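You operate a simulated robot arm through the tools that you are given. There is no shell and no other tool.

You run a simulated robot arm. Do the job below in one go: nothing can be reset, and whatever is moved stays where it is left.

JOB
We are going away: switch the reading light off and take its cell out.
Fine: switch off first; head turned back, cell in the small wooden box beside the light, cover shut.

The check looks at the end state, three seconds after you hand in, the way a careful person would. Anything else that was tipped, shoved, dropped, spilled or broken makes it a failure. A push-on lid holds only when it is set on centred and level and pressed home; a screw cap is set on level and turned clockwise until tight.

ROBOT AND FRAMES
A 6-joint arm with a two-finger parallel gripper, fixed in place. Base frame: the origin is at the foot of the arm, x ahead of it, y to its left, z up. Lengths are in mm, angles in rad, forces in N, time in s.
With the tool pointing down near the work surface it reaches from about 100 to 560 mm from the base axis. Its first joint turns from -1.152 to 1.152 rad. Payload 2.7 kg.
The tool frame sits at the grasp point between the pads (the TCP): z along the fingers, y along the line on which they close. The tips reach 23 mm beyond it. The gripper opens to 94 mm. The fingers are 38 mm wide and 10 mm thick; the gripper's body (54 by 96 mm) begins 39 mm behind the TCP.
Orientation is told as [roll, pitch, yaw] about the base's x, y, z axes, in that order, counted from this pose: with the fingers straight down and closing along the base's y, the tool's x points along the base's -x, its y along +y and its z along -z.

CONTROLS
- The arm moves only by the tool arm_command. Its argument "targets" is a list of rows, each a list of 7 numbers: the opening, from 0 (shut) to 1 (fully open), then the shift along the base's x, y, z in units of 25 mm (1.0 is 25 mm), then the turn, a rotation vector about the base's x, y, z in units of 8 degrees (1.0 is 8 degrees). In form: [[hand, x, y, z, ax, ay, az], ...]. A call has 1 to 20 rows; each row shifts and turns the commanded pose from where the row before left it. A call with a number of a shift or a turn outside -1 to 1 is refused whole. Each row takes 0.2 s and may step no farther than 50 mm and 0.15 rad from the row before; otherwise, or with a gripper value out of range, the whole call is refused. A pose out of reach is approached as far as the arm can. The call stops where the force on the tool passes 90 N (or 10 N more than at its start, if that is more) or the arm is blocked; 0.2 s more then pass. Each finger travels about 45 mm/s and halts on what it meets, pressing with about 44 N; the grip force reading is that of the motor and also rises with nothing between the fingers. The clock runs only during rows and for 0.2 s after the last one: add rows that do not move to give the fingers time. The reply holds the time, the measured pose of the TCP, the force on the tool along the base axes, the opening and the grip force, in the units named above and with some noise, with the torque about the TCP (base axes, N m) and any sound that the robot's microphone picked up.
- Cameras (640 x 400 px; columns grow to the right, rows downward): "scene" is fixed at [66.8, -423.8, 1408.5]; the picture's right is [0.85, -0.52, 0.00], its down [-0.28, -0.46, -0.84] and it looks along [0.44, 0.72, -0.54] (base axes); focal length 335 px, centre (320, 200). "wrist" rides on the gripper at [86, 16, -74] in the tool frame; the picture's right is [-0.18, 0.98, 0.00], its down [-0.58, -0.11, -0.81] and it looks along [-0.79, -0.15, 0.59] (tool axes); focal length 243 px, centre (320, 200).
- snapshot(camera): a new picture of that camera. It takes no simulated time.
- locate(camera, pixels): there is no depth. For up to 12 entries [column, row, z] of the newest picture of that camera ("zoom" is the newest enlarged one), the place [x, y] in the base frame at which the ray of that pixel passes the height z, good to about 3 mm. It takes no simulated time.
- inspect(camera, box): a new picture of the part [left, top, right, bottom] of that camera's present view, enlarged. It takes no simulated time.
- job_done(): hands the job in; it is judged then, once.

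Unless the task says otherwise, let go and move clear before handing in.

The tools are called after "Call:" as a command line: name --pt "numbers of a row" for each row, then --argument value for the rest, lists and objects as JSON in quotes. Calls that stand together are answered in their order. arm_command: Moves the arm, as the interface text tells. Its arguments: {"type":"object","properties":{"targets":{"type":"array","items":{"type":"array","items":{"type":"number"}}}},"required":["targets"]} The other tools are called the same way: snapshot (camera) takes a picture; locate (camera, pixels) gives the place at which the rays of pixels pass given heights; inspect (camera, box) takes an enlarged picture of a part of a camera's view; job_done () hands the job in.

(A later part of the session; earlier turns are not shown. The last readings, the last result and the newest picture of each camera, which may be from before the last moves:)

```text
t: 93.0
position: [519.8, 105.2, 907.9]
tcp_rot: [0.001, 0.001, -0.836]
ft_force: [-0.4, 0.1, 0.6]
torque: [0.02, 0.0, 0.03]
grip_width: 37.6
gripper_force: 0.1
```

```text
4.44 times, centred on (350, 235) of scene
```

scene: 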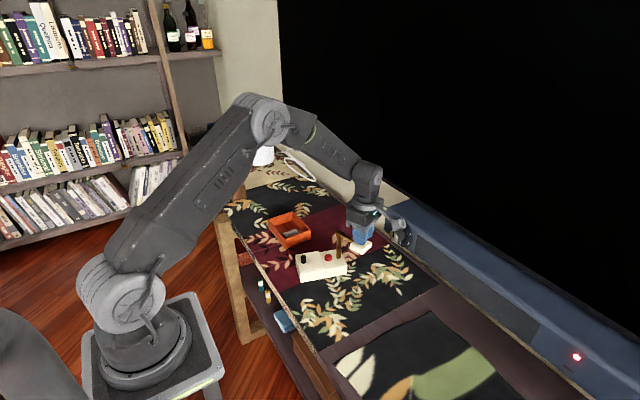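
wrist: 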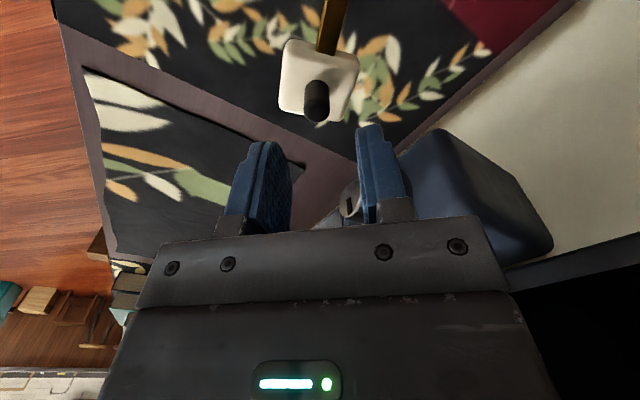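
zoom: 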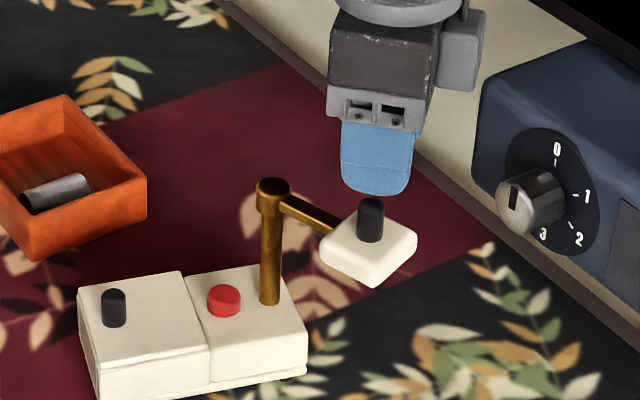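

The hand is at -48° yaw with the camera on the lamp side. I'm locating the knob and post now.

Call:
locate --camera "wrist" --pixels '[[316, 112, 858], [317, 91, 836], [327, 40, 836]]'

Call:
locate --camera "scene" --pixels '[[354.3, 237.5, 852], [332, 232.5, 840], [333.5, 256.5, 742]]'

```text
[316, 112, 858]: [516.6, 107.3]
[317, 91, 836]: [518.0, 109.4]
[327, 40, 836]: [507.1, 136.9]
```

```text
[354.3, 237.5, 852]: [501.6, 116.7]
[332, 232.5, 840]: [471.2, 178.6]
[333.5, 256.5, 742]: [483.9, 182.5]
```

The knob is at (517,108), right under the hand. I'm lowering and caging it again.

Call:
arm_command --pt "0.4 -0.05 0.03 -0.6 0 0 0" --pt "0.4 0 0 -0.6 0 0 0" --pt "0.4 0 0 -0.46 0 0 0" --pt "0.3 0 0 0 0 0 0" --pt "0.22 0 0 0 0 0 0" --pt "0.22 0 0 0 0 0 0"

Call:
inspect --camera "wrist" --box '[220, 20, 420, 240]'

Call:
inspect --camera "scene" --box '[300, 190, 400, 280]'

```text
t: 94.4
position: [519.6, 106.3, 867.8]
tcp_rot: [0.001, -0.002, -0.834]
ft_force: [0.4, 0.3, 0.4]
torque: [0.02, 0.02, 0.0]
grip_width: 20.6
gripper_force: 0.0
```

```text
1.82 times, centred on (320, 130) of wrist
```

zoom: 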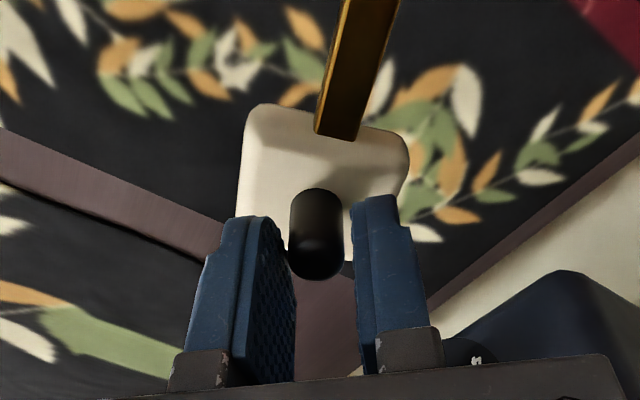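

```text
4.44 times, centred on (350, 235) of scene
```

zoom: 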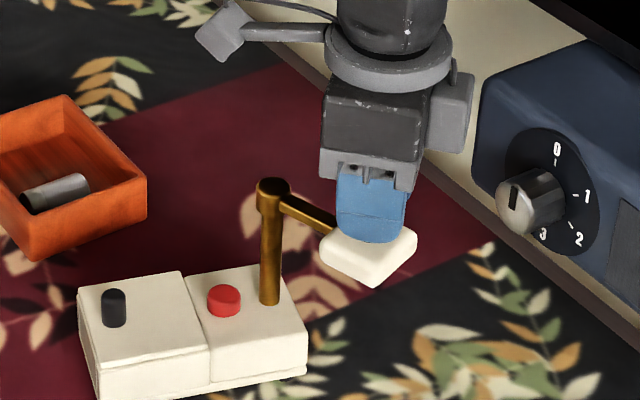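

The knob is caged. I'm continuing counter-clockwise 24° in 4° rows.

Call:
arm_command --pt "0.22 0.174 0.09 0 0 0 0.33" --pt "0.22 0.174 0.09 0 0 0 0.33" --pt "0.22 0.158 0.114 0 0 0 0.33" --pt "0.22 0.158 0.114 0 0 0 0.33" --pt "0.22 0.142 0.134 0 0 0 0.33" --pt "0.22 0.142 0.134 0 0 0 0.33" --pt "0.22 0 0 0 0 0 0"

Call:
inspect --camera "wrist" --box '[220, 20, 420, 240]'

Call:
inspect --camera "scene" --box '[300, 190, 400, 280]'

```text
t: 96.0
position: [543.1, 121.6, 867.1]
tcp_rot: [-0.001, 0.0, -0.557]
ft_force: [-0.2, 0.1, 0.9]
torque: [0.02, 0.0, 0.01]
grip_width: 20.8
gripper_force: 0.1
```

```text
1.82 times, centred on (320, 130) of wrist
```

zoom: 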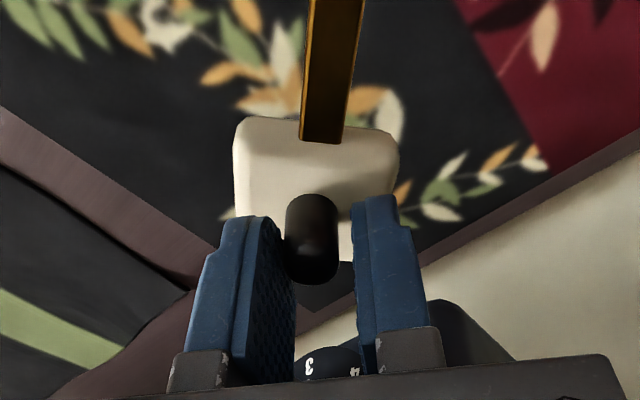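

```text
4.44 times, centred on (350, 235) of scene
```

zoom: 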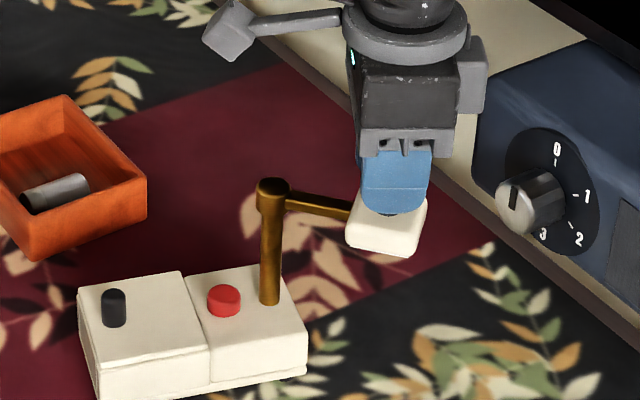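

All is smooth with the lamp unmoved. I'm continuing 16°, watching reach and force.

Call:
arm_command --pt "0.22 0.122 0.154 0 0 0 0.33" --pt "0.22 0.122 0.154 0 0 0 0.33" --pt "0.22 0.098 0.168 0 0 0 0.33" --pt "0.22 0.098 0.168 0 0 0 0.33" --pt "0.22 0 0 0 0 0 0"

Call:
inspect --camera "wrist" --box '[220, 20, 420, 240]'

Call:
inspect --camera "scene" --box '[300, 190, 400, 280]'

```text
t: 97.2
position: [552.8, 139.5, 866.5]
tcp_rot: [-0.001, -0.001, -0.372]
ft_force: [0.7, -0.1, 0.0]
torque: [0.01, -0.02, 0.01]
grip_width: 20.7
gripper_force: 0.1
```

```text
1.82 times, centred on (320, 130) of wrist
```

zoom: 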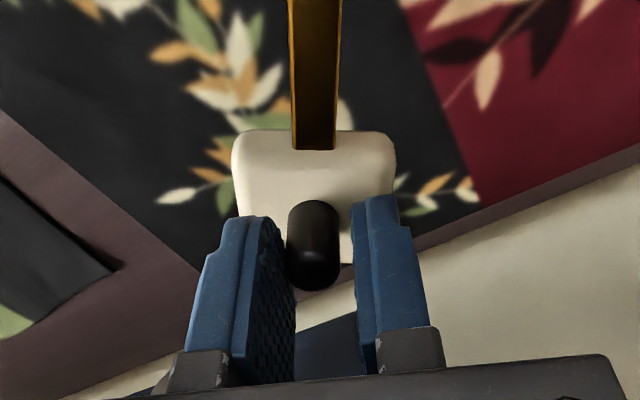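

```text
4.44 times, centred on (350, 235) of scene
```

zoom: 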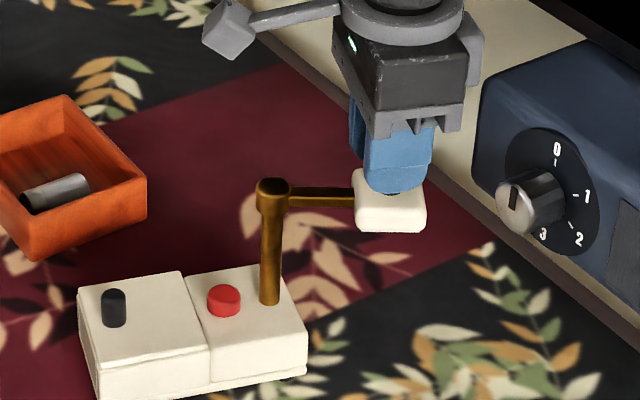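

The pose is met and the head is about 13° short of lying in line with the lamp's axis. I'm going on slowly, 2° per row, watching for a stop.

Call:
arm_command --pt "0.22 0.038 0.09 0 0 0 0.17" --pt "0.22 0.038 0.09 0 0 0 0.17" --pt "0.22 0.038 0.09 0 0 0 0.17" --pt "0.22 0.038 0.09 0 0 0 0.17" --pt "0.22 0.028 0.09 0 0 0 0.17" --pt "0.22 0.026 0.09 0 0 0 0.17"

Call:
inspect --camera "wrist" --box '[220, 20, 420, 240]'

Call:
inspect --camera "scene" --box '[300, 190, 400, 280]'

```text
t: 98.6
position: [558.9, 151.8, 867.3]
tcp_rot: [-0.001, -0.001, -0.231]
ft_force: [-0.1, 0.0, 0.1]
torque: [0.02, -0.03, 0.02]
grip_width: 20.9
gripper_force: 0.1
```

```text
1.82 times, centred on (320, 130) of wrist
```

zoom: 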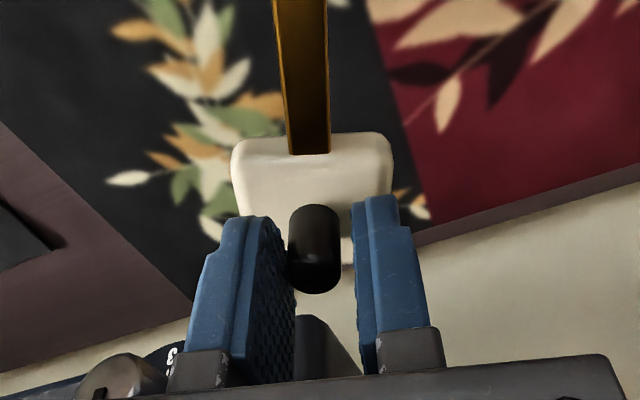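

```text
4.44 times, centred on (350, 235) of scene
```

zoom: 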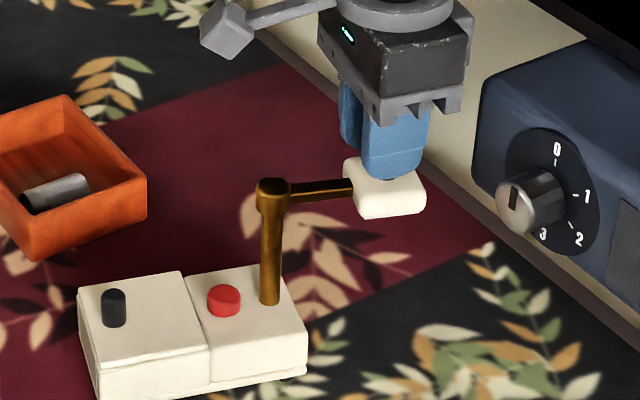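

There's still no stop, and the arm is nearly parallel to the lamp's axis. I'm going another 8° slowly to feel whether a stop lies at the aligned position.

Call:
arm_command --pt "0.22 0.02 0.094 0 0 0 0.17" --pt "0.22 0.02 0.094 0 0 0 0.17" --pt "0.22 0.015 0.096 0 0 0 0.17" --pt "0.22 0.015 0.096 0 0 0 0.17"

Call:
inspect --camera "scene" --box '[300, 190, 400, 280]'

Call:
inspect --camera "wrist" --box '[220, 20, 420, 240]'

```text
t: 99.6
position: [561.0, 161.8, 865.9]
tcp_rot: [-0.001, -0.002, -0.137]
ft_force: [-0.4, -0.1, -0.2]
torque: [0.0, 0.02, 0.04]
grip_width: 20.6
gripper_force: 0.1
```

```text
4.44 times, centred on (350, 235) of scene
```

zoom: 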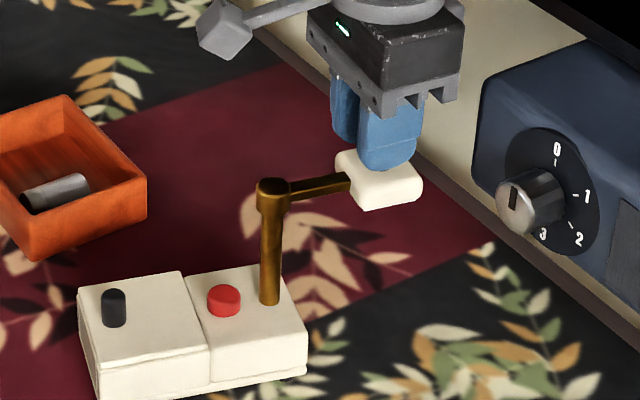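

```text
1.82 times, centred on (320, 130) of wrist
```

zoom: 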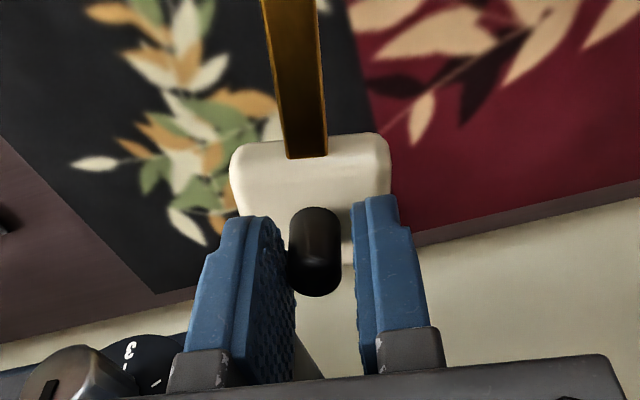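

The head has passed the aligned position freely, so the stop, if any, lies further round. I'm continuing 16° in 4° rows with the hand following.

Call:
arm_command --pt "0.22 0.012 0.194 0 0 0 0.5" --pt "0.22 0.012 0.194 0 0 0 0.5" --pt "0.22 -0.016 0.194 0 0 0 0.5" --pt "0.22 -0.016 0.194 0 0 0 0.5" --pt "0.22 0 0 0 0 0 0"

Call:
inspect --camera "scene" --box '[300, 190, 400, 280]'

Call:
inspect --camera "wrist" --box '[220, 20, 420, 240]'

```text
t: 100.8
position: [561.5, 181.4, 867.1]
tcp_rot: [-0.001, 0.001, 0.144]
ft_force: [-0.6, 0.1, -0.1]
torque: [-0.04, -0.04, 0.02]
grip_width: 20.6
gripper_force: 0.1
```

```text
4.44 times, centred on (350, 235) of scene
```

zoom: 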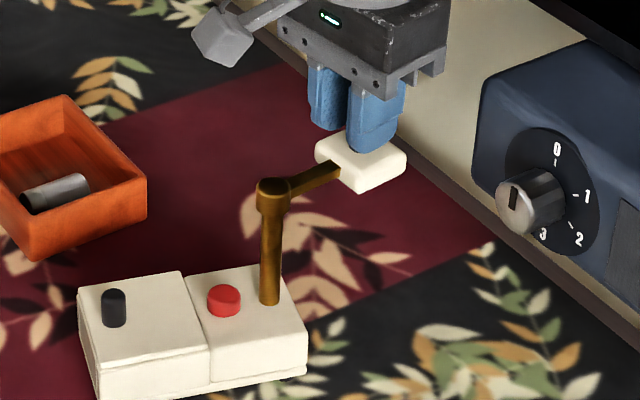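

```text
1.82 times, centred on (320, 130) of wrist
```

zoom: 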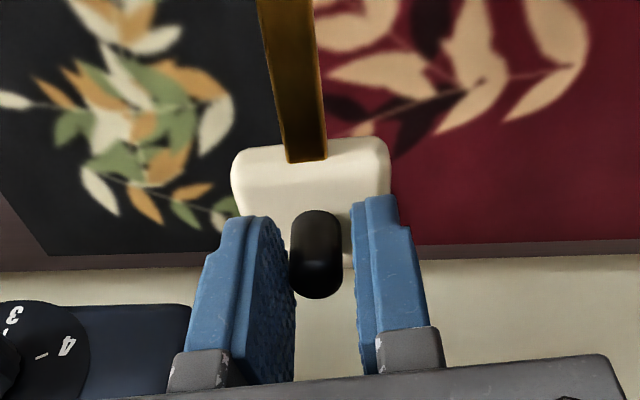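

It's still free and the lamp is unmoved. I'm continuing 24°.

Call:
arm_command --pt "0.22 -0.042 0.192 0 0 0 0.5" --pt "0.22 -0.042 0.192 0 0 0 0.5" --pt "0.22 -0.068 0.182 0 0 0 0.5" --pt "0.22 -0.068 0.182 0 0 0 0.5" --pt "0.22 -0.094 0.172 0 0 0 0.5" --pt "0.22 -0.094 0.172 0 0 0 0.5" --pt "0.22 0 0 0 0 0 0"

Call:
inspect --camera "scene" --box '[300, 190, 400, 280]'

Call:
inspect --camera "wrist" --box '[220, 20, 420, 240]'

```text
t: 102.4
position: [549.2, 209.1, 865.6]
tcp_rot: [-0.001, 0.001, 0.563]
ft_force: [-0.2, -0.4, 0.1]
torque: [-0.02, -0.02, 0.01]
grip_width: 20.6
gripper_force: 0.1
```

```text
4.44 times, centred on (350, 235) of scene
```

zoom: 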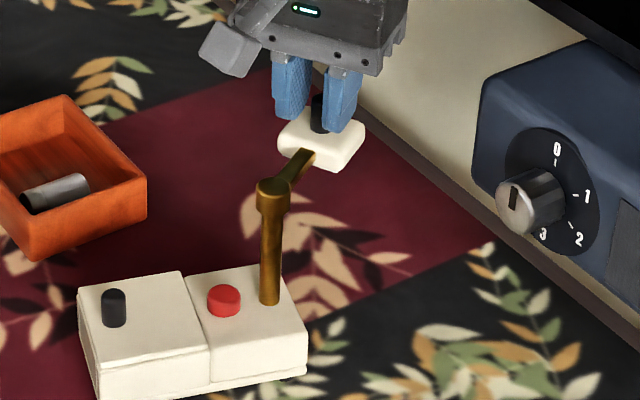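

```text
1.82 times, centred on (320, 130) of wrist
```

zoom: 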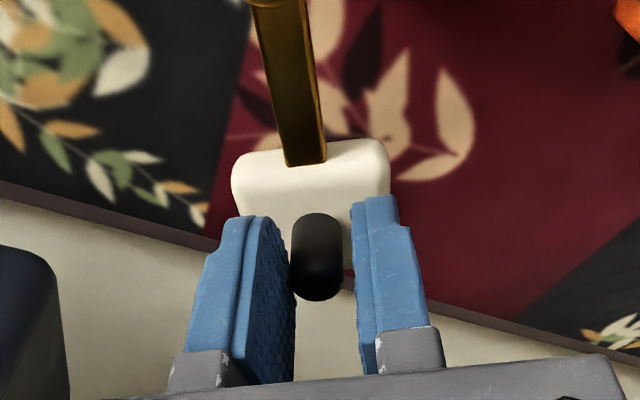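

Still free at about +45° past the axis. I'm continuing 24°.

Call:
arm_command --pt "0.22 -0.116 0.154 0 0 0 0.5" --pt "0.22 -0.116 0.154 0 0 0 0.5" --pt "0.22 -0.138 0.136 0 0 0 0.5" --pt "0.22 -0.138 0.136 0 0 0 0.5" --pt "0.22 -0.156 0.116 0 0 0 0.5" --pt "0.22 -0.156 0.116 0 0 0 0.5" --pt "0.22 0 0 0 0 0 0"

Call:
inspect --camera "scene" --box '[300, 190, 400, 280]'

Call:
inspect --camera "wrist" --box '[220, 20, 420, 240]'

```text
t: 104.0
position: [530.5, 229.4, 867.4]
tcp_rot: [0.002, -0.001, 0.981]
ft_force: [0.4, -0.5, -0.7]
torque: [0.01, 0.02, -0.02]
grip_width: 20.8
gripper_force: 0.2
```

```text
4.44 times, centred on (350, 235) of scene
```

zoom: 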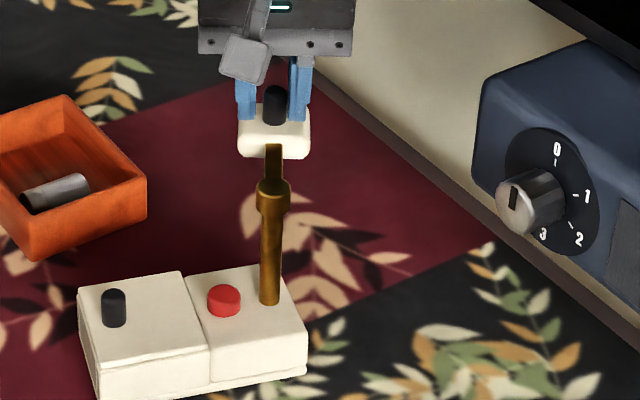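

```text
1.82 times, centred on (320, 130) of wrist
```

zoom: 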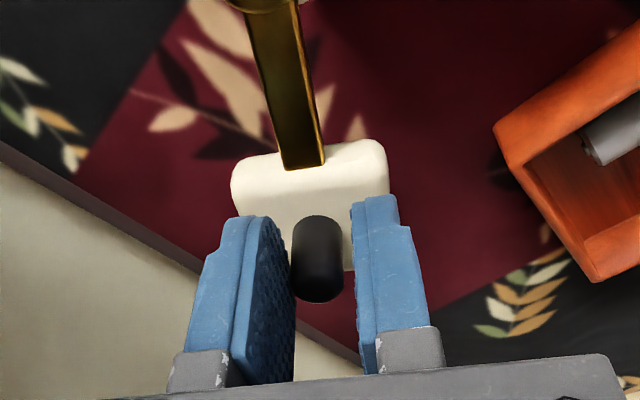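

The head is about 70° past the axis. I'm slowing to 2° rows as I near 90°.

Call:
arm_command --pt "0.22 -0.085 0.046 0 0 0 0.25" --pt "0.22 -0.085 0.046 0 0 0 0.25" --pt "0.22 -0.085 0.046 0 0 0 0.25" --pt "0.22 -0.085 0.046 0 0 0 0.25" --pt "0.22 -0.091 0.034 0 0 0 0.25" --pt "0.22 -0.091 0.034 0 0 0 0.25" --pt "0.22 -0.091 0.034 0 0 0 0.25" --pt "0.22 -0.091 0.034 0 0 0 0.25"

Call:
inspect --camera "scene" --box '[300, 190, 400, 280]'

Call:
inspect --camera "wrist" --box '[220, 20, 420, 240]'

```text
t: 105.8
position: [511.6, 236.7, 866.1]
tcp_rot: [-0.001, 0.0, 1.26]
ft_force: [-0.5, -0.4, -0.8]
torque: [-0.03, 0.02, -0.03]
grip_width: 20.9
gripper_force: 0.1
```

```text
4.44 times, centred on (350, 235) of scene
```

zoom: 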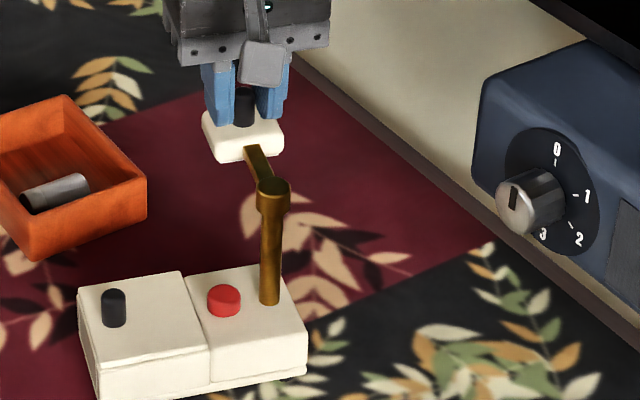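

```text
1.82 times, centred on (320, 130) of wrist
```

zoom: 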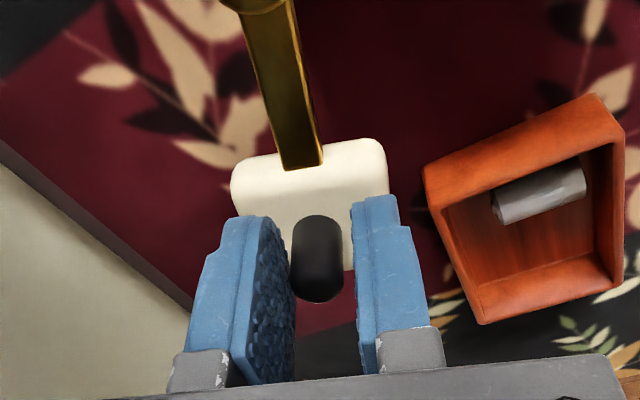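

Still free at about +86° past the axis. I'm continuing slowly in 3° rows to find the stop.

Call:
arm_command --pt "0.22 -0.124 0.032 0 0 0 0.333" --pt "0.22 -0.124 0.032 0 0 0 0.333" --pt "0.22 -0.124 0.032 0 0 0 0.333" --pt "0.22 -0.128 0.012 0 0 0 0.333" --pt "0.22 -0.128 0.012 0 0 0 0.333" --pt "0.22 -0.128 0.012 0 0 0 0.333"

Call:
inspect --camera "scene" --box '[300, 190, 400, 280]'

Call:
inspect --camera "wrist" --box '[220, 20, 420, 240]'

```text
t: 107.2
position: [492.8, 239.7, 866.0]
tcp_rot: [-0.001, 0.002, 1.54]
ft_force: [4.3, 1.3, 1.3]
torque: [-0.01, -0.07, -0.05]
grip_width: 22.6
gripper_force: 2.2
```

```text
4.44 times, centred on (350, 235) of scene
```

zoom: 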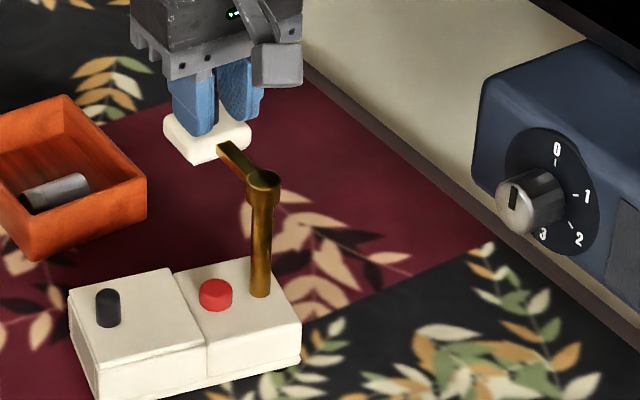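

```text
1.82 times, centred on (320, 130) of wrist
```

zoom: 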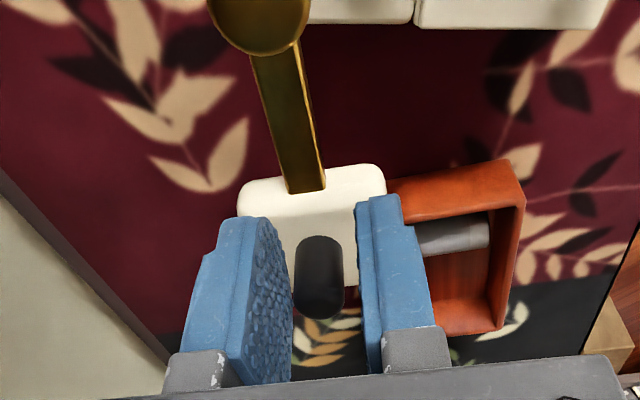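

There's the stop: the lamp shifted slightly with 4 N at about +100° past the axis. The other stop was at about -100°, so the head's range is symmetric and its home is the middle: straight back, in line with the base. I'm measuring the lamp again before swinging it there.

Call:
snapshot --camera "scene"

Call:
inspect --camera "scene" --box '[290, 215, 370, 290]'

```text
taken
```

scene: 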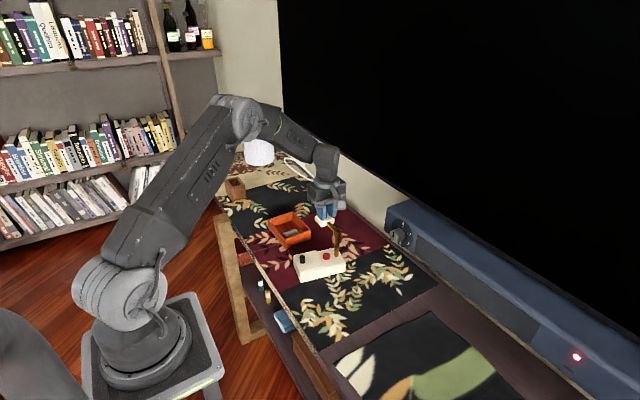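

```text
5.33 times, centred on (330, 252) of scene
```

zoom: 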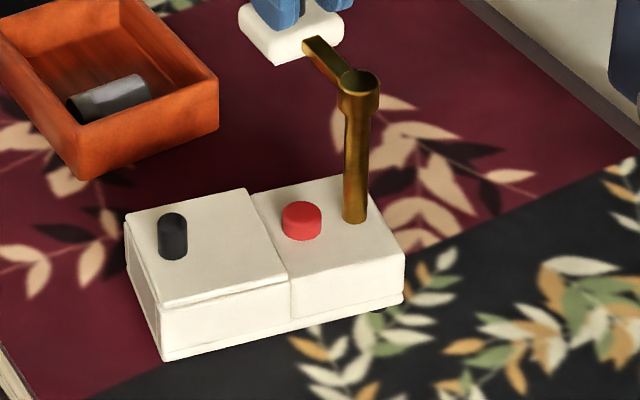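

I'm locating the lamp points from this picture.

Call:
locate --camera "scene" --pixels '[[300.5, 281.7, 709], [345.6, 271, 709], [337.3, 229.5, 840], [336.4, 255, 742], [326.4, 254.3, 754], [293.5, 257.5, 745]]'

Call:
snapshot --camera "wrist"

Call:
locate --camera "wrist" --pixels '[[319, 170, 852], [287, 37, 840], [315, 125, 836]]'

```text
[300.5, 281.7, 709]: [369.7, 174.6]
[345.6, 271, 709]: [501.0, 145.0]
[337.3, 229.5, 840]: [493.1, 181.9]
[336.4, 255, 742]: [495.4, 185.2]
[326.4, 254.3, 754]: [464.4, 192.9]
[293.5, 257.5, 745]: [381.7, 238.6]
```

```text
taken
```

wrist: 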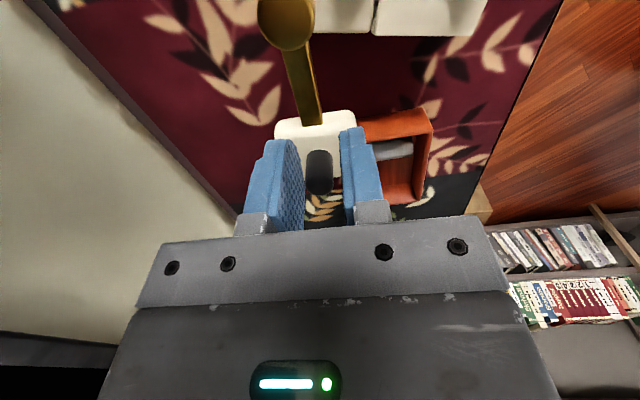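

```text
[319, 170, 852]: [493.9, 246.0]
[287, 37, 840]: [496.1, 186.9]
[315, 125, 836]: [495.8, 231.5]
```

The lamp lies at -12.7° yaw with the post at (495,183.5), so "straight back" is the -12.7° direction. I'm re-centring on the knob radially and swinging clockwise for the first 40°.

Call:
arm_command --pt "0.22 0 0.28 0 0 0 0" --pt "0.22 0.19 -0.008 0 0 0 -0.5" --pt "0.22 0.19 -0.008 0 0 0 -0.5" --pt "0.22 0.188 -0.032 0 0 0 -0.5" --pt "0.22 0.188 -0.032 0 0 0 -0.5" --pt "0.22 0.18 -0.06 0 0 0 -0.5" --pt "0.22 0.18 -0.06 0 0 0 -0.5" --pt "0.22 0.17 -0.082 0 0 0 -0.5" --pt "0.22 0.17 -0.082 0 0 0 -0.5" --pt "0.22 0.158 -0.106 0 0 0 -0.5" --pt "0.22 0.158 -0.106 0 0 0 -0.5" --pt "0.22 0 0 0 0 0 0"

Call:
inspect --camera "scene" --box '[290, 215, 370, 290]'

Call:
inspect --camera "wrist" --box '[220, 20, 420, 240]'

```text
t: 109.8
position: [538.2, 233.6, 866.5]
tcp_rot: [0.0, -0.002, 0.839]
ft_force: [0.6, 0.6, -0.4]
torque: [0.02, -0.01, 0.02]
grip_width: 20.6
gripper_force: 0.1
```

```text
5.33 times, centred on (330, 252) of scene
```

zoom: 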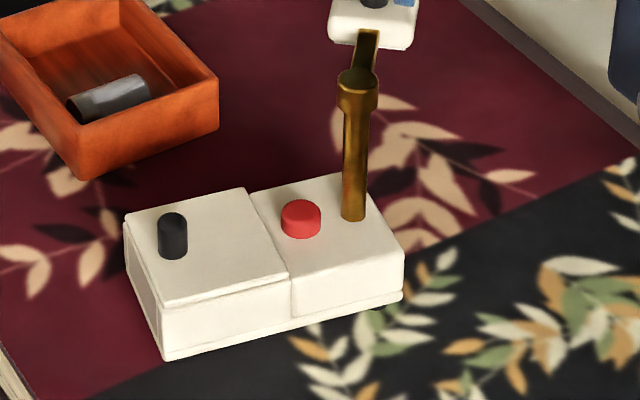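

```text
1.82 times, centred on (320, 130) of wrist
```

zoom: 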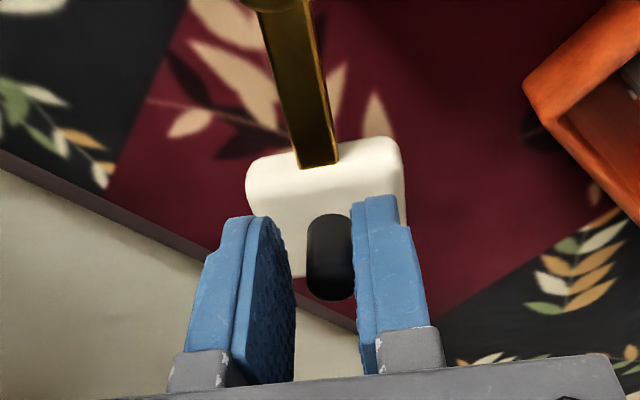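

The head follows and the lamp stays exactly put (button still at 301,218). I'm swinging on another 48°.

Call:
arm_command --pt "0.22 0.14 -0.128 0 0 0 -0.5" --pt "0.22 0.14 -0.128 0 0 0 -0.5" --pt "0.22 0.122 -0.144 0 0 0 -0.5" --pt "0.22 0.122 -0.144 0 0 0 -0.5" --pt "0.22 0.1 -0.162 0 0 0 -0.5" --pt "0.22 0.1 -0.162 0 0 0 -0.5" --pt "0.22 0.078 -0.172 0 0 0 -0.5" --pt "0.22 0.078 -0.172 0 0 0 -0.5" --pt "0.22 0.052 -0.184 0 0 0 -0.5" --pt "0.22 0.052 -0.184 0 0 0 -0.5" --pt "0.22 0.026 -0.188 0 0 0 -0.5" --pt "0.22 0.026 -0.188 0 0 0 -0.5" --pt "0.22 0 0 0 0 0 0"

Call:
inspect --camera "scene" --box '[300, 205, 380, 290]'

Call:
inspect --camera "wrist" --box '[220, 20, 420, 240]'

```text
t: 112.6
position: [564.3, 183.4, 867.2]
tcp_rot: [0.0, 0.001, 0.002]
ft_force: [0.4, 0.1, 0.1]
torque: [0.0, 0.01, 0.0]
grip_width: 20.4
gripper_force: 0.1
```

```text
4.71 times, centred on (340, 248) of scene
```

zoom: 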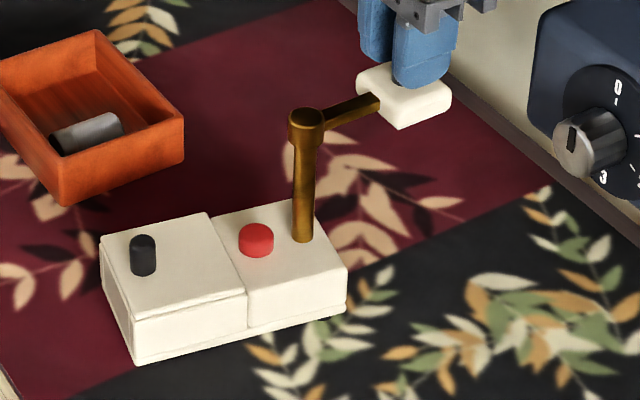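

```text
1.82 times, centred on (320, 130) of wrist
```

zoom: 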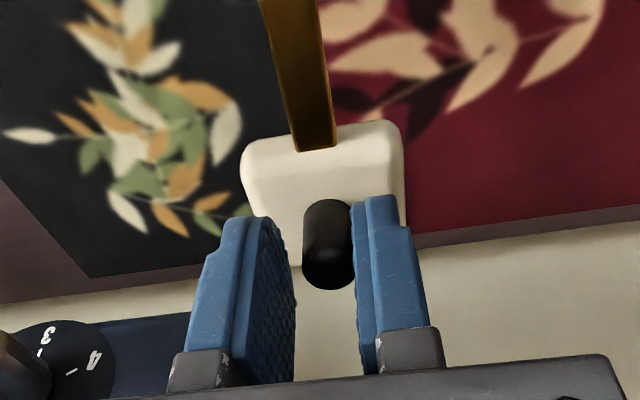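

About 15° remain to line up with the lamp's axis. I'm taking it in four slow rows.

Call:
arm_command --pt "0.22 -0.01 -0.185 0 0 0 -0.47" --pt "0.22 -0.028 -0.18 0 0 0 -0.47" --pt "0.22 -0.04 -0.175 0 0 0 -0.47" --pt "0.22 -0.046 -0.16 0 0 0 -0.47" --pt "0.22 0 0 0 0 0 0"

Call:
snapshot --camera "scene"

Call:
inspect --camera "wrist" --box '[220, 0, 420, 240]'

Call:
inspect --camera "scene" --box '[295, 215, 375, 290]'

```text
t: 113.8
position: [561.4, 165.6, 867.1]
tcp_rot: [0.001, 0.0, -0.261]
ft_force: [0.7, 0.1, 0.2]
torque: [0.0, 0.02, -0.01]
grip_width: 20.7
gripper_force: 0.2
```

```text
taken
```

scene: 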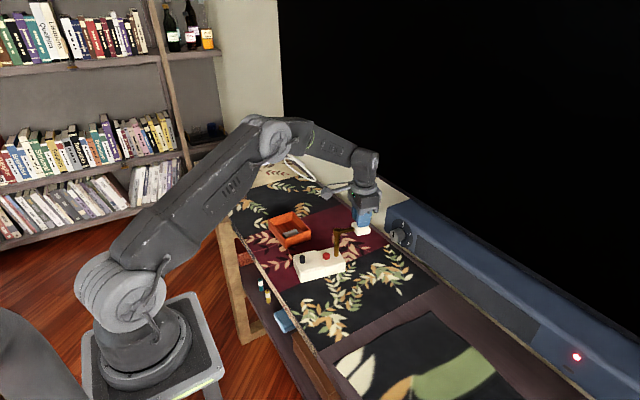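

```text
1.67 times, centred on (320, 120) of wrist
```

zoom: 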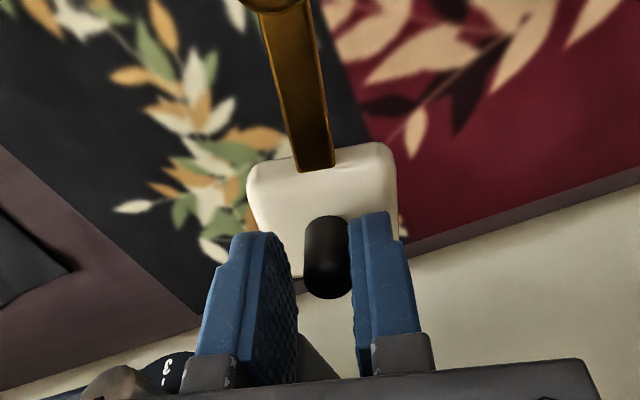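

```text
5.33 times, centred on (335, 252) of scene
```

zoom: 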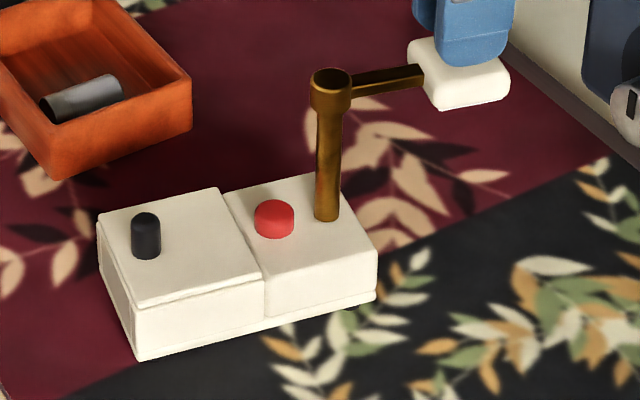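

The head now points straight back, roughly in line. I'm lifting off the knob and moving to a view that shows lamp and arm together to check the alignment.

Call:
arm_command --pt "0.35 0 0 0 0 0 0" --pt "0.45 0 0 0.6 0 0 0" --pt "0.6 0 0 1 0 0 0" --pt "0.6 -0.4 0 1 0 0 0.5" --pt "0.6 -0.9 0 0.9 0 0 0.5" --pt "0.6 -1 0.1 0.3 0 0 0.5" --pt "0.6 -1 0.1 0 0 0 0.36" --pt "0.6 -1 0.1 0 0 0 0" --pt "0.6 -1 0 0 0 0 0" --pt "0.6 -0.8 0 0 0 0 0" --pt "0.6 0 0 0 0 0 0"

Call:
snapshot --camera "wrist"

Call:
snapshot --camera "scene"

Call:
inspect --camera "scene" --box '[290, 215, 370, 290]'

```text
t: 116.2
position: [407.1, 173.7, 962.2]
tcp_rot: [0.0, 0.0, 0.001]
ft_force: [0.5, -0.1, -0.1]
torque: [-0.01, -0.02, -0.03]
grip_width: 56.3
gripper_force: 0.1
```

```text
taken
```

wrist: 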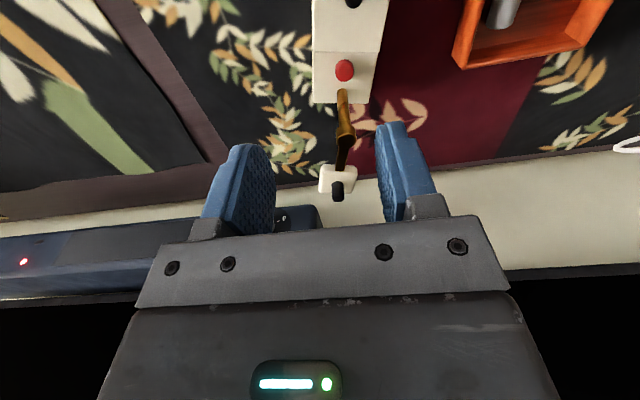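

```text
taken
```

scene: 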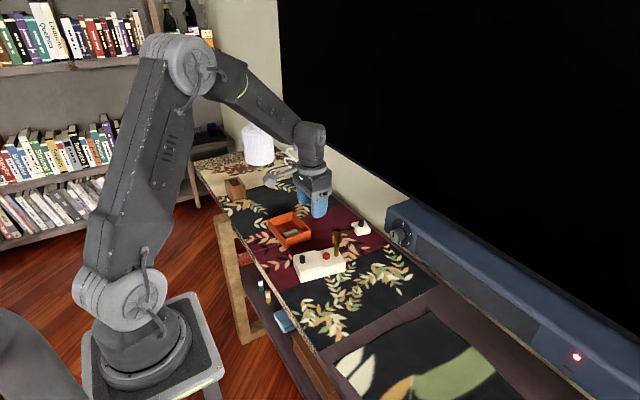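

```text
5.33 times, centred on (330, 252) of scene
```

zoom: 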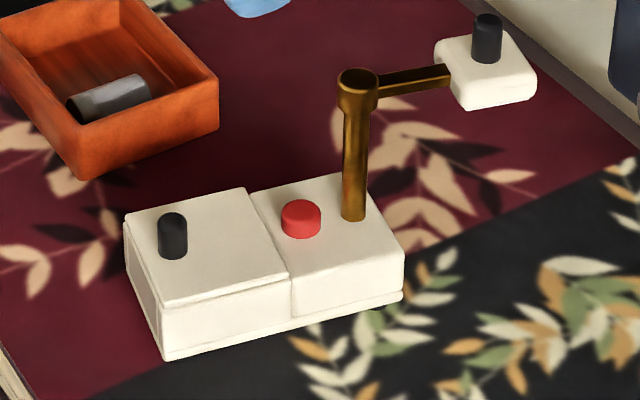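

I'm measuring the head direction against the lamp axis from both cameras.

Call:
inspect --camera "wrist" --box '[280, 0, 420, 220]'

Call:
locate --camera "scene" --pixels '[[337.3, 229, 838], [361.3, 224.8, 836], [361.3, 218.5, 858], [300.5, 281.7, 709], [345.6, 271, 709], [302.3, 254, 766], [326.4, 253.3, 756]]'

Call:
locate --camera "wrist" --pixels '[[345, 133, 838], [338, 186, 850], [344, 69, 754], [312, 103, 744], [369, 103, 744], [338, 197, 858]]'

```text
1.82 times, centred on (350, 110) of wrist
```

zoom: 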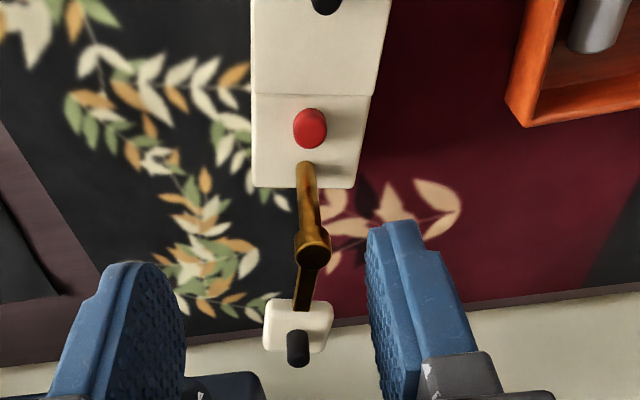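

```text
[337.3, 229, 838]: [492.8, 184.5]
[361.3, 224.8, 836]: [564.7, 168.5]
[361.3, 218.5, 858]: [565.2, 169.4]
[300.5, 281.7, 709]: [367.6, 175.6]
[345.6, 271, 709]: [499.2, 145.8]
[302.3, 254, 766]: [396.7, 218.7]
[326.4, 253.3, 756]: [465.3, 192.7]
```

```text
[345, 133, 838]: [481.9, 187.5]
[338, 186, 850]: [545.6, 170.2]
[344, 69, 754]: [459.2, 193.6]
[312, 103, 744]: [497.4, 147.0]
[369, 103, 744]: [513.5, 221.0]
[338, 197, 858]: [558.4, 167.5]
```

The head direction is -12.1° against the lamp's -12.8°, so it points straight back. The lamp was nudged about 25 mm in the process, so I'm easing it back towards its original spot. First comes a gentle push on the shut cover's end face along its axis, which also keeps the cover home.

Call:
arm_command --pt "0.3 -0.74 0.483 -0.6 0 0 -0.8" --pt "0 -0.74 0.483 -0.6 0 0 -0.8" --pt "0 -0.74 0.483 -0.6 0 0 0" --pt "0 -0.74 0.483 -0.6 0 0 0" --pt "0 0 0 -0.9 0 0 0" --pt "0 0 0 -0.9 0 0 0" --pt "0 0 0 -0.9 0 0 0" --pt "0 0 0 -0.9 0 0 0" --pt "0 0 0 -0.9 0 0 0" --pt "0 0 0 -0.9 0 0 0" --pt "0 0 0 -0.76 0 0 0" --pt "0 0 0 0 0 0 0"

Call:
snapshot --camera "wrist"

Call:
inspect --camera "scene" --box '[280, 215, 370, 290]'

```text
t: 118.8
position: [333.3, 222.5, 747.7]
tcp_rot: [0.003, 0.0, -0.222]
ft_force: [-0.2, -0.1, -0.1]
torque: [0.04, 0.02, 0.01]
grip_width: 0.0
gripper_force: 42.6
```

```text
taken
```

wrist: 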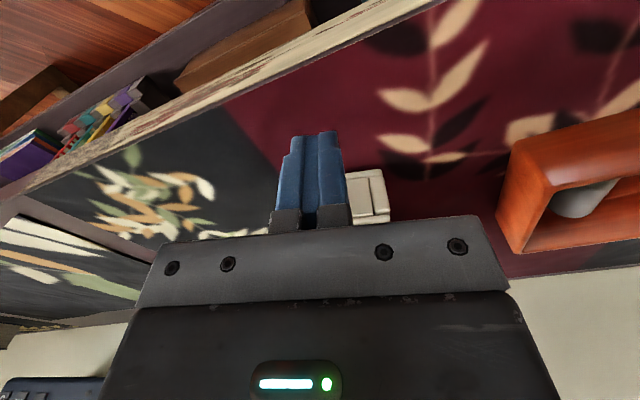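

```text
5.33 times, centred on (325, 252) of scene
```

zoom: 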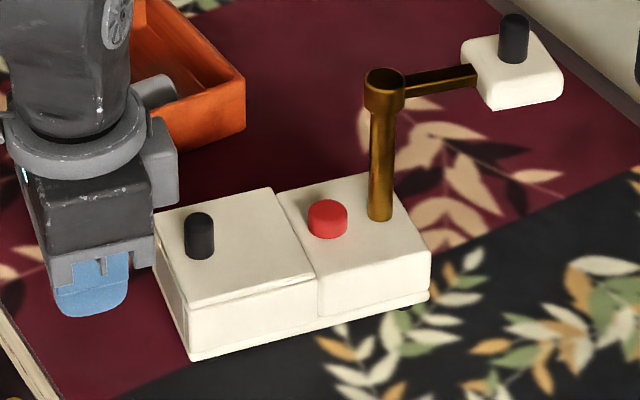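

The fingers are in line behind the flap. I'm approaching along the lamp's axis and then pushing slowly.

Call:
arm_command --pt "0 0.2 -0.045 0 0 0 0" --pt "0 0.2 -0.045 0 0 0 0" --pt "0 0.2 -0.045 0 0 0 0" --pt "0 0.16 -0.036 0 0 0 0" --pt "0 0.08 -0.018 0 0 0 0" --pt "0 0.08 -0.018 0 0 0 0" --pt "0 0.08 -0.018 0 0 0 0" --pt "0 0.08 -0.018 0 0 0 0" --pt "0 0.08 -0.018 0 0 0 0" --pt "0 0 0 0 0 0 0"

Call:
inspect --camera "scene" --box '[280, 215, 370, 290]'

```text
t: 121.0
position: [362.6, 216.9, 747.0]
tcp_rot: [0.0, 0.0, -0.223]
ft_force: [-7.8, 0.8, 6.4]
torque: [0.0, -0.02, 0.01]
grip_width: 0.0
gripper_force: 42.3
```

```text
5.33 times, centred on (325, 252) of scene
```

zoom: 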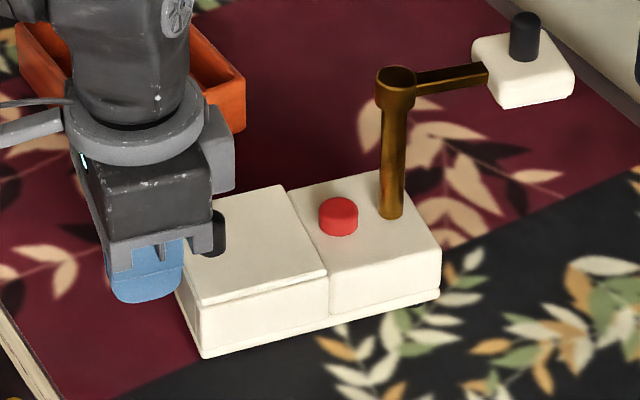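

The lamp slides smoothly along its axis, with the head still in line. I'm pushing another 14 mm.

Call:
arm_command --pt "0 0.08 -0.018 0 0 0 0" --pt "0 0.08 -0.018 0 0 0 0" --pt "0 0.08 -0.018 0 0 0 0" --pt "0 0.08 -0.018 0 0 0 0" --pt "0 0.08 -0.018 0 0 0 0" --pt "0 0.08 -0.018 0 0 0 0" --pt "0 0.08 -0.018 0 0 0 0" --pt "0 0 0 0 0 0 0"

Call:
inspect --camera "scene" --box '[280, 215, 370, 290]'

Call:
snapshot --camera "scene"

```text
t: 122.8
position: [377.9, 212.6, 747.2]
tcp_rot: [0.0, 0.0, -0.223]
ft_force: [-4.6, 1.7, -0.4]
torque: [0.09, 0.04, -0.02]
grip_width: 0.1
gripper_force: 42.5
```

```text
5.33 times, centred on (325, 252) of scene
```

zoom: 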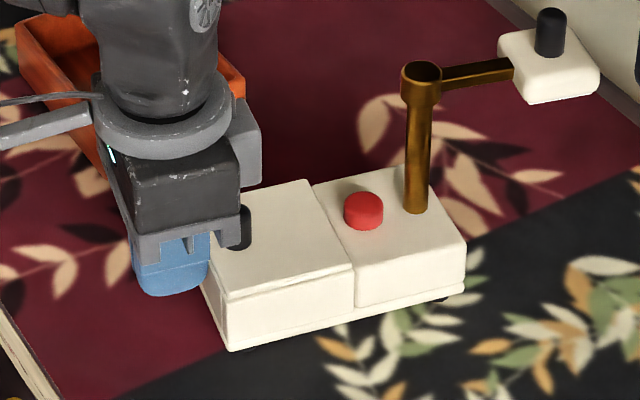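

```text
taken
```

scene: 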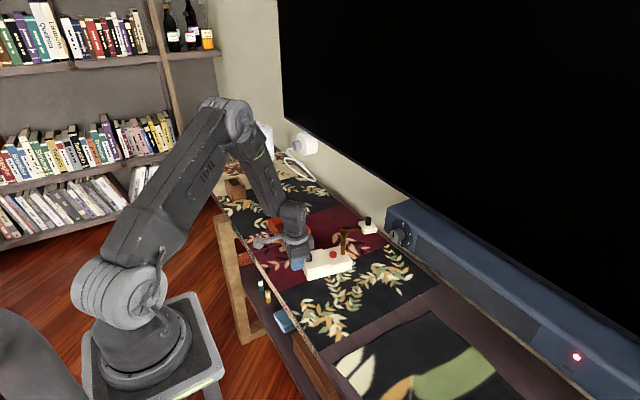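

The lamp's x position is now about right, but its rear end sits too far towards -y. I'm backing off and measuring.

Call:
locate --camera "scene" --pixels '[[308.3, 279.9, 709], [352.2, 268.6, 709], [344, 225.7, 840], [343, 253.7, 742], [368.2, 222.5, 836]]'

Call:
arm_command --pt "0 -0.3 0.07 0 0 0 0" --pt "0 -0.6 0.14 0 0 0 0" --pt "0 -0.3 0 0.9 0 0 0" --pt "0 0 0 1 0 0 0" --pt "0 0 0 1 0 0 0" --pt "0 0 0 1 0 0 0" --pt "0 0 0 1 0 0 0" --pt "0 0 0 0 0 0 0"

Call:
inspect --camera "scene" --box '[290, 205, 380, 290]'

```text
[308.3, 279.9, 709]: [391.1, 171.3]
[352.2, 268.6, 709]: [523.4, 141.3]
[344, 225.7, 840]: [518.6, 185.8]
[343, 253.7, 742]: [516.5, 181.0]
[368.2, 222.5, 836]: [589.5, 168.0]
```

```text
t: 124.6
position: [347.9, 219.3, 869.9]
tcp_rot: [-0.001, 0.0, -0.224]
ft_force: [-0.2, 0.2, 0.1]
torque: [-0.03, 0.0, -0.05]
grip_width: 0.0
gripper_force: 42.1
```

```text
4.71 times, centred on (335, 248) of scene
```

zoom: 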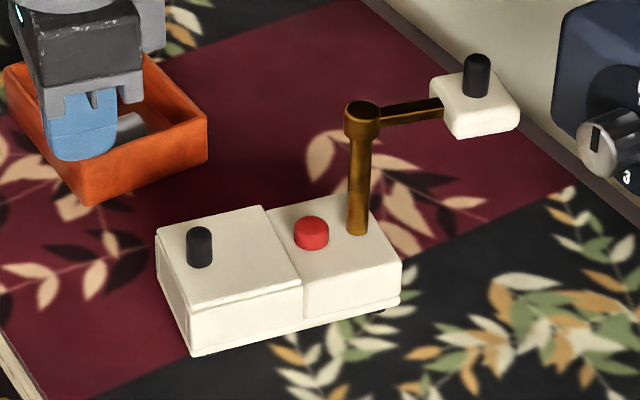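

The lamp reads x right, with y low by about 11 mm at the front and 26 mm at the rear. One gentle push on its -y side near the middle will bring it back. I'm moving there with closed fingers, well clear of post and head.

Call:
arm_command --pt "0 0.37 -0.366 0 0 0 0.93" --pt "0 0.37 -0.366 0 0 0 0.93" --pt "0 0.37 -0.366 0 0 0 0.93" --pt "0 0.37 -0.366 0 0 0 0.93" --pt "0 0.37 -0.366 0 0 0 0.93" --pt "0 0.37 -0.366 0 0 0 0.93" --pt "0 0.37 -0.366 0 0 0 0.93" --pt "0 0.37 -0.366 0 0 0 0.93" --pt "0 0.37 -0.366 0 0 0 0.93" --pt "0 0.37 -0.366 0 0 0 0.93" --pt "0 0.37 -0.366 0 0 0 0.93" --pt "0 0.37 -0.366 0 0 0 0.93" --pt "0 0.37 -0.366 0 0 0 0.93" --pt "0 0 0 0 0 0 0"

Call:
snapshot --camera "wrist"

Call:
inspect --camera "scene" --box '[290, 205, 380, 290]'

```text
t: 127.6
position: [466.2, 98.6, 869.8]
tcp_rot: [0.0, 0.001, 1.465]
ft_force: [0.2, 0.3, 0.2]
torque: [0.02, -0.01, 0.01]
grip_width: 0.3
gripper_force: 42.1
```

```text
taken
```

wrist: 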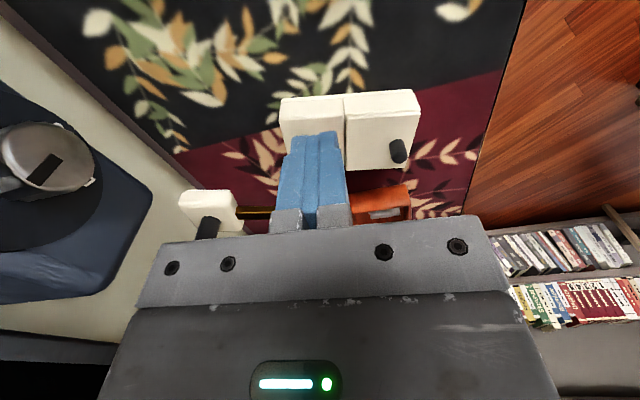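

```text
4.71 times, centred on (335, 248) of scene
```

zoom: 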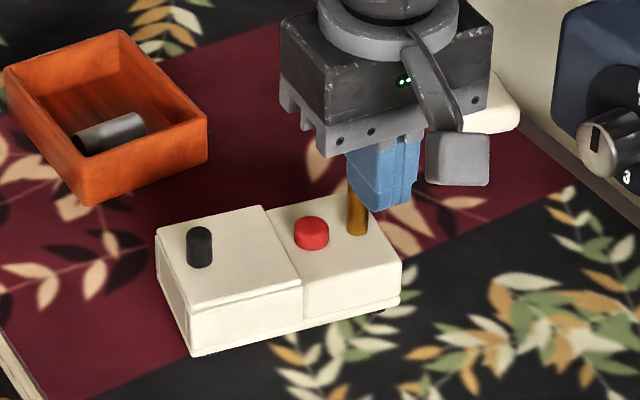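

The hand is clear on the -y side. I'm going down to push height.

Call:
arm_command --pt "0 0 0 -0.976 0 0 0" --pt "0 0 0 -0.976 0 0 0" --pt "0 0 0 -0.976 0 0 0" --pt "0 0 0 -0.976 0 0 0" --pt "0 0 0 -0.96 0 0 0" --pt "0 0 0.4 0 0 0 0" --pt "0 0 0.4 0 0 0 0" --pt "0 0 0.3 0 0 0 0" --pt "0 0 0 0 0 0 0"

Call:
inspect --camera "wrist" --box '[180, 60, 460, 240]'

Call:
inspect --camera "scene" --box '[290, 205, 380, 290]'

```text
t: 129.6
position: [466.3, 126.6, 748.6]
tcp_rot: [0.001, 0.0, 1.464]
ft_force: [-0.1, 0.8, -0.3]
torque: [0.0, -0.01, 0.01]
grip_width: 0.0
gripper_force: 42.1
```

```text
2.22 times, centred on (320, 150) of wrist
```

zoom: 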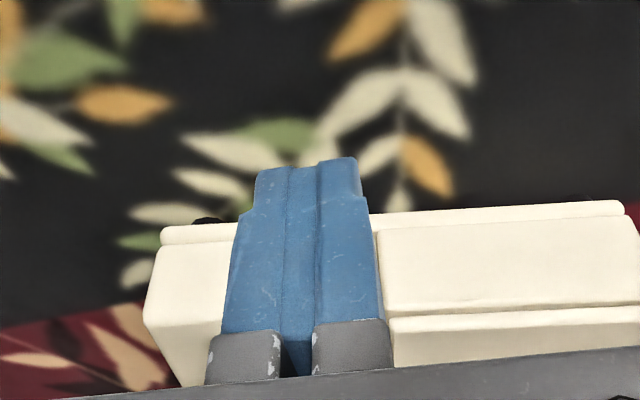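

```text
4.71 times, centred on (335, 248) of scene
```

zoom: 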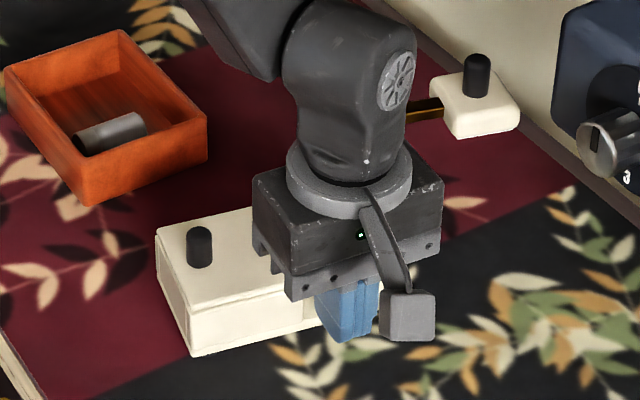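

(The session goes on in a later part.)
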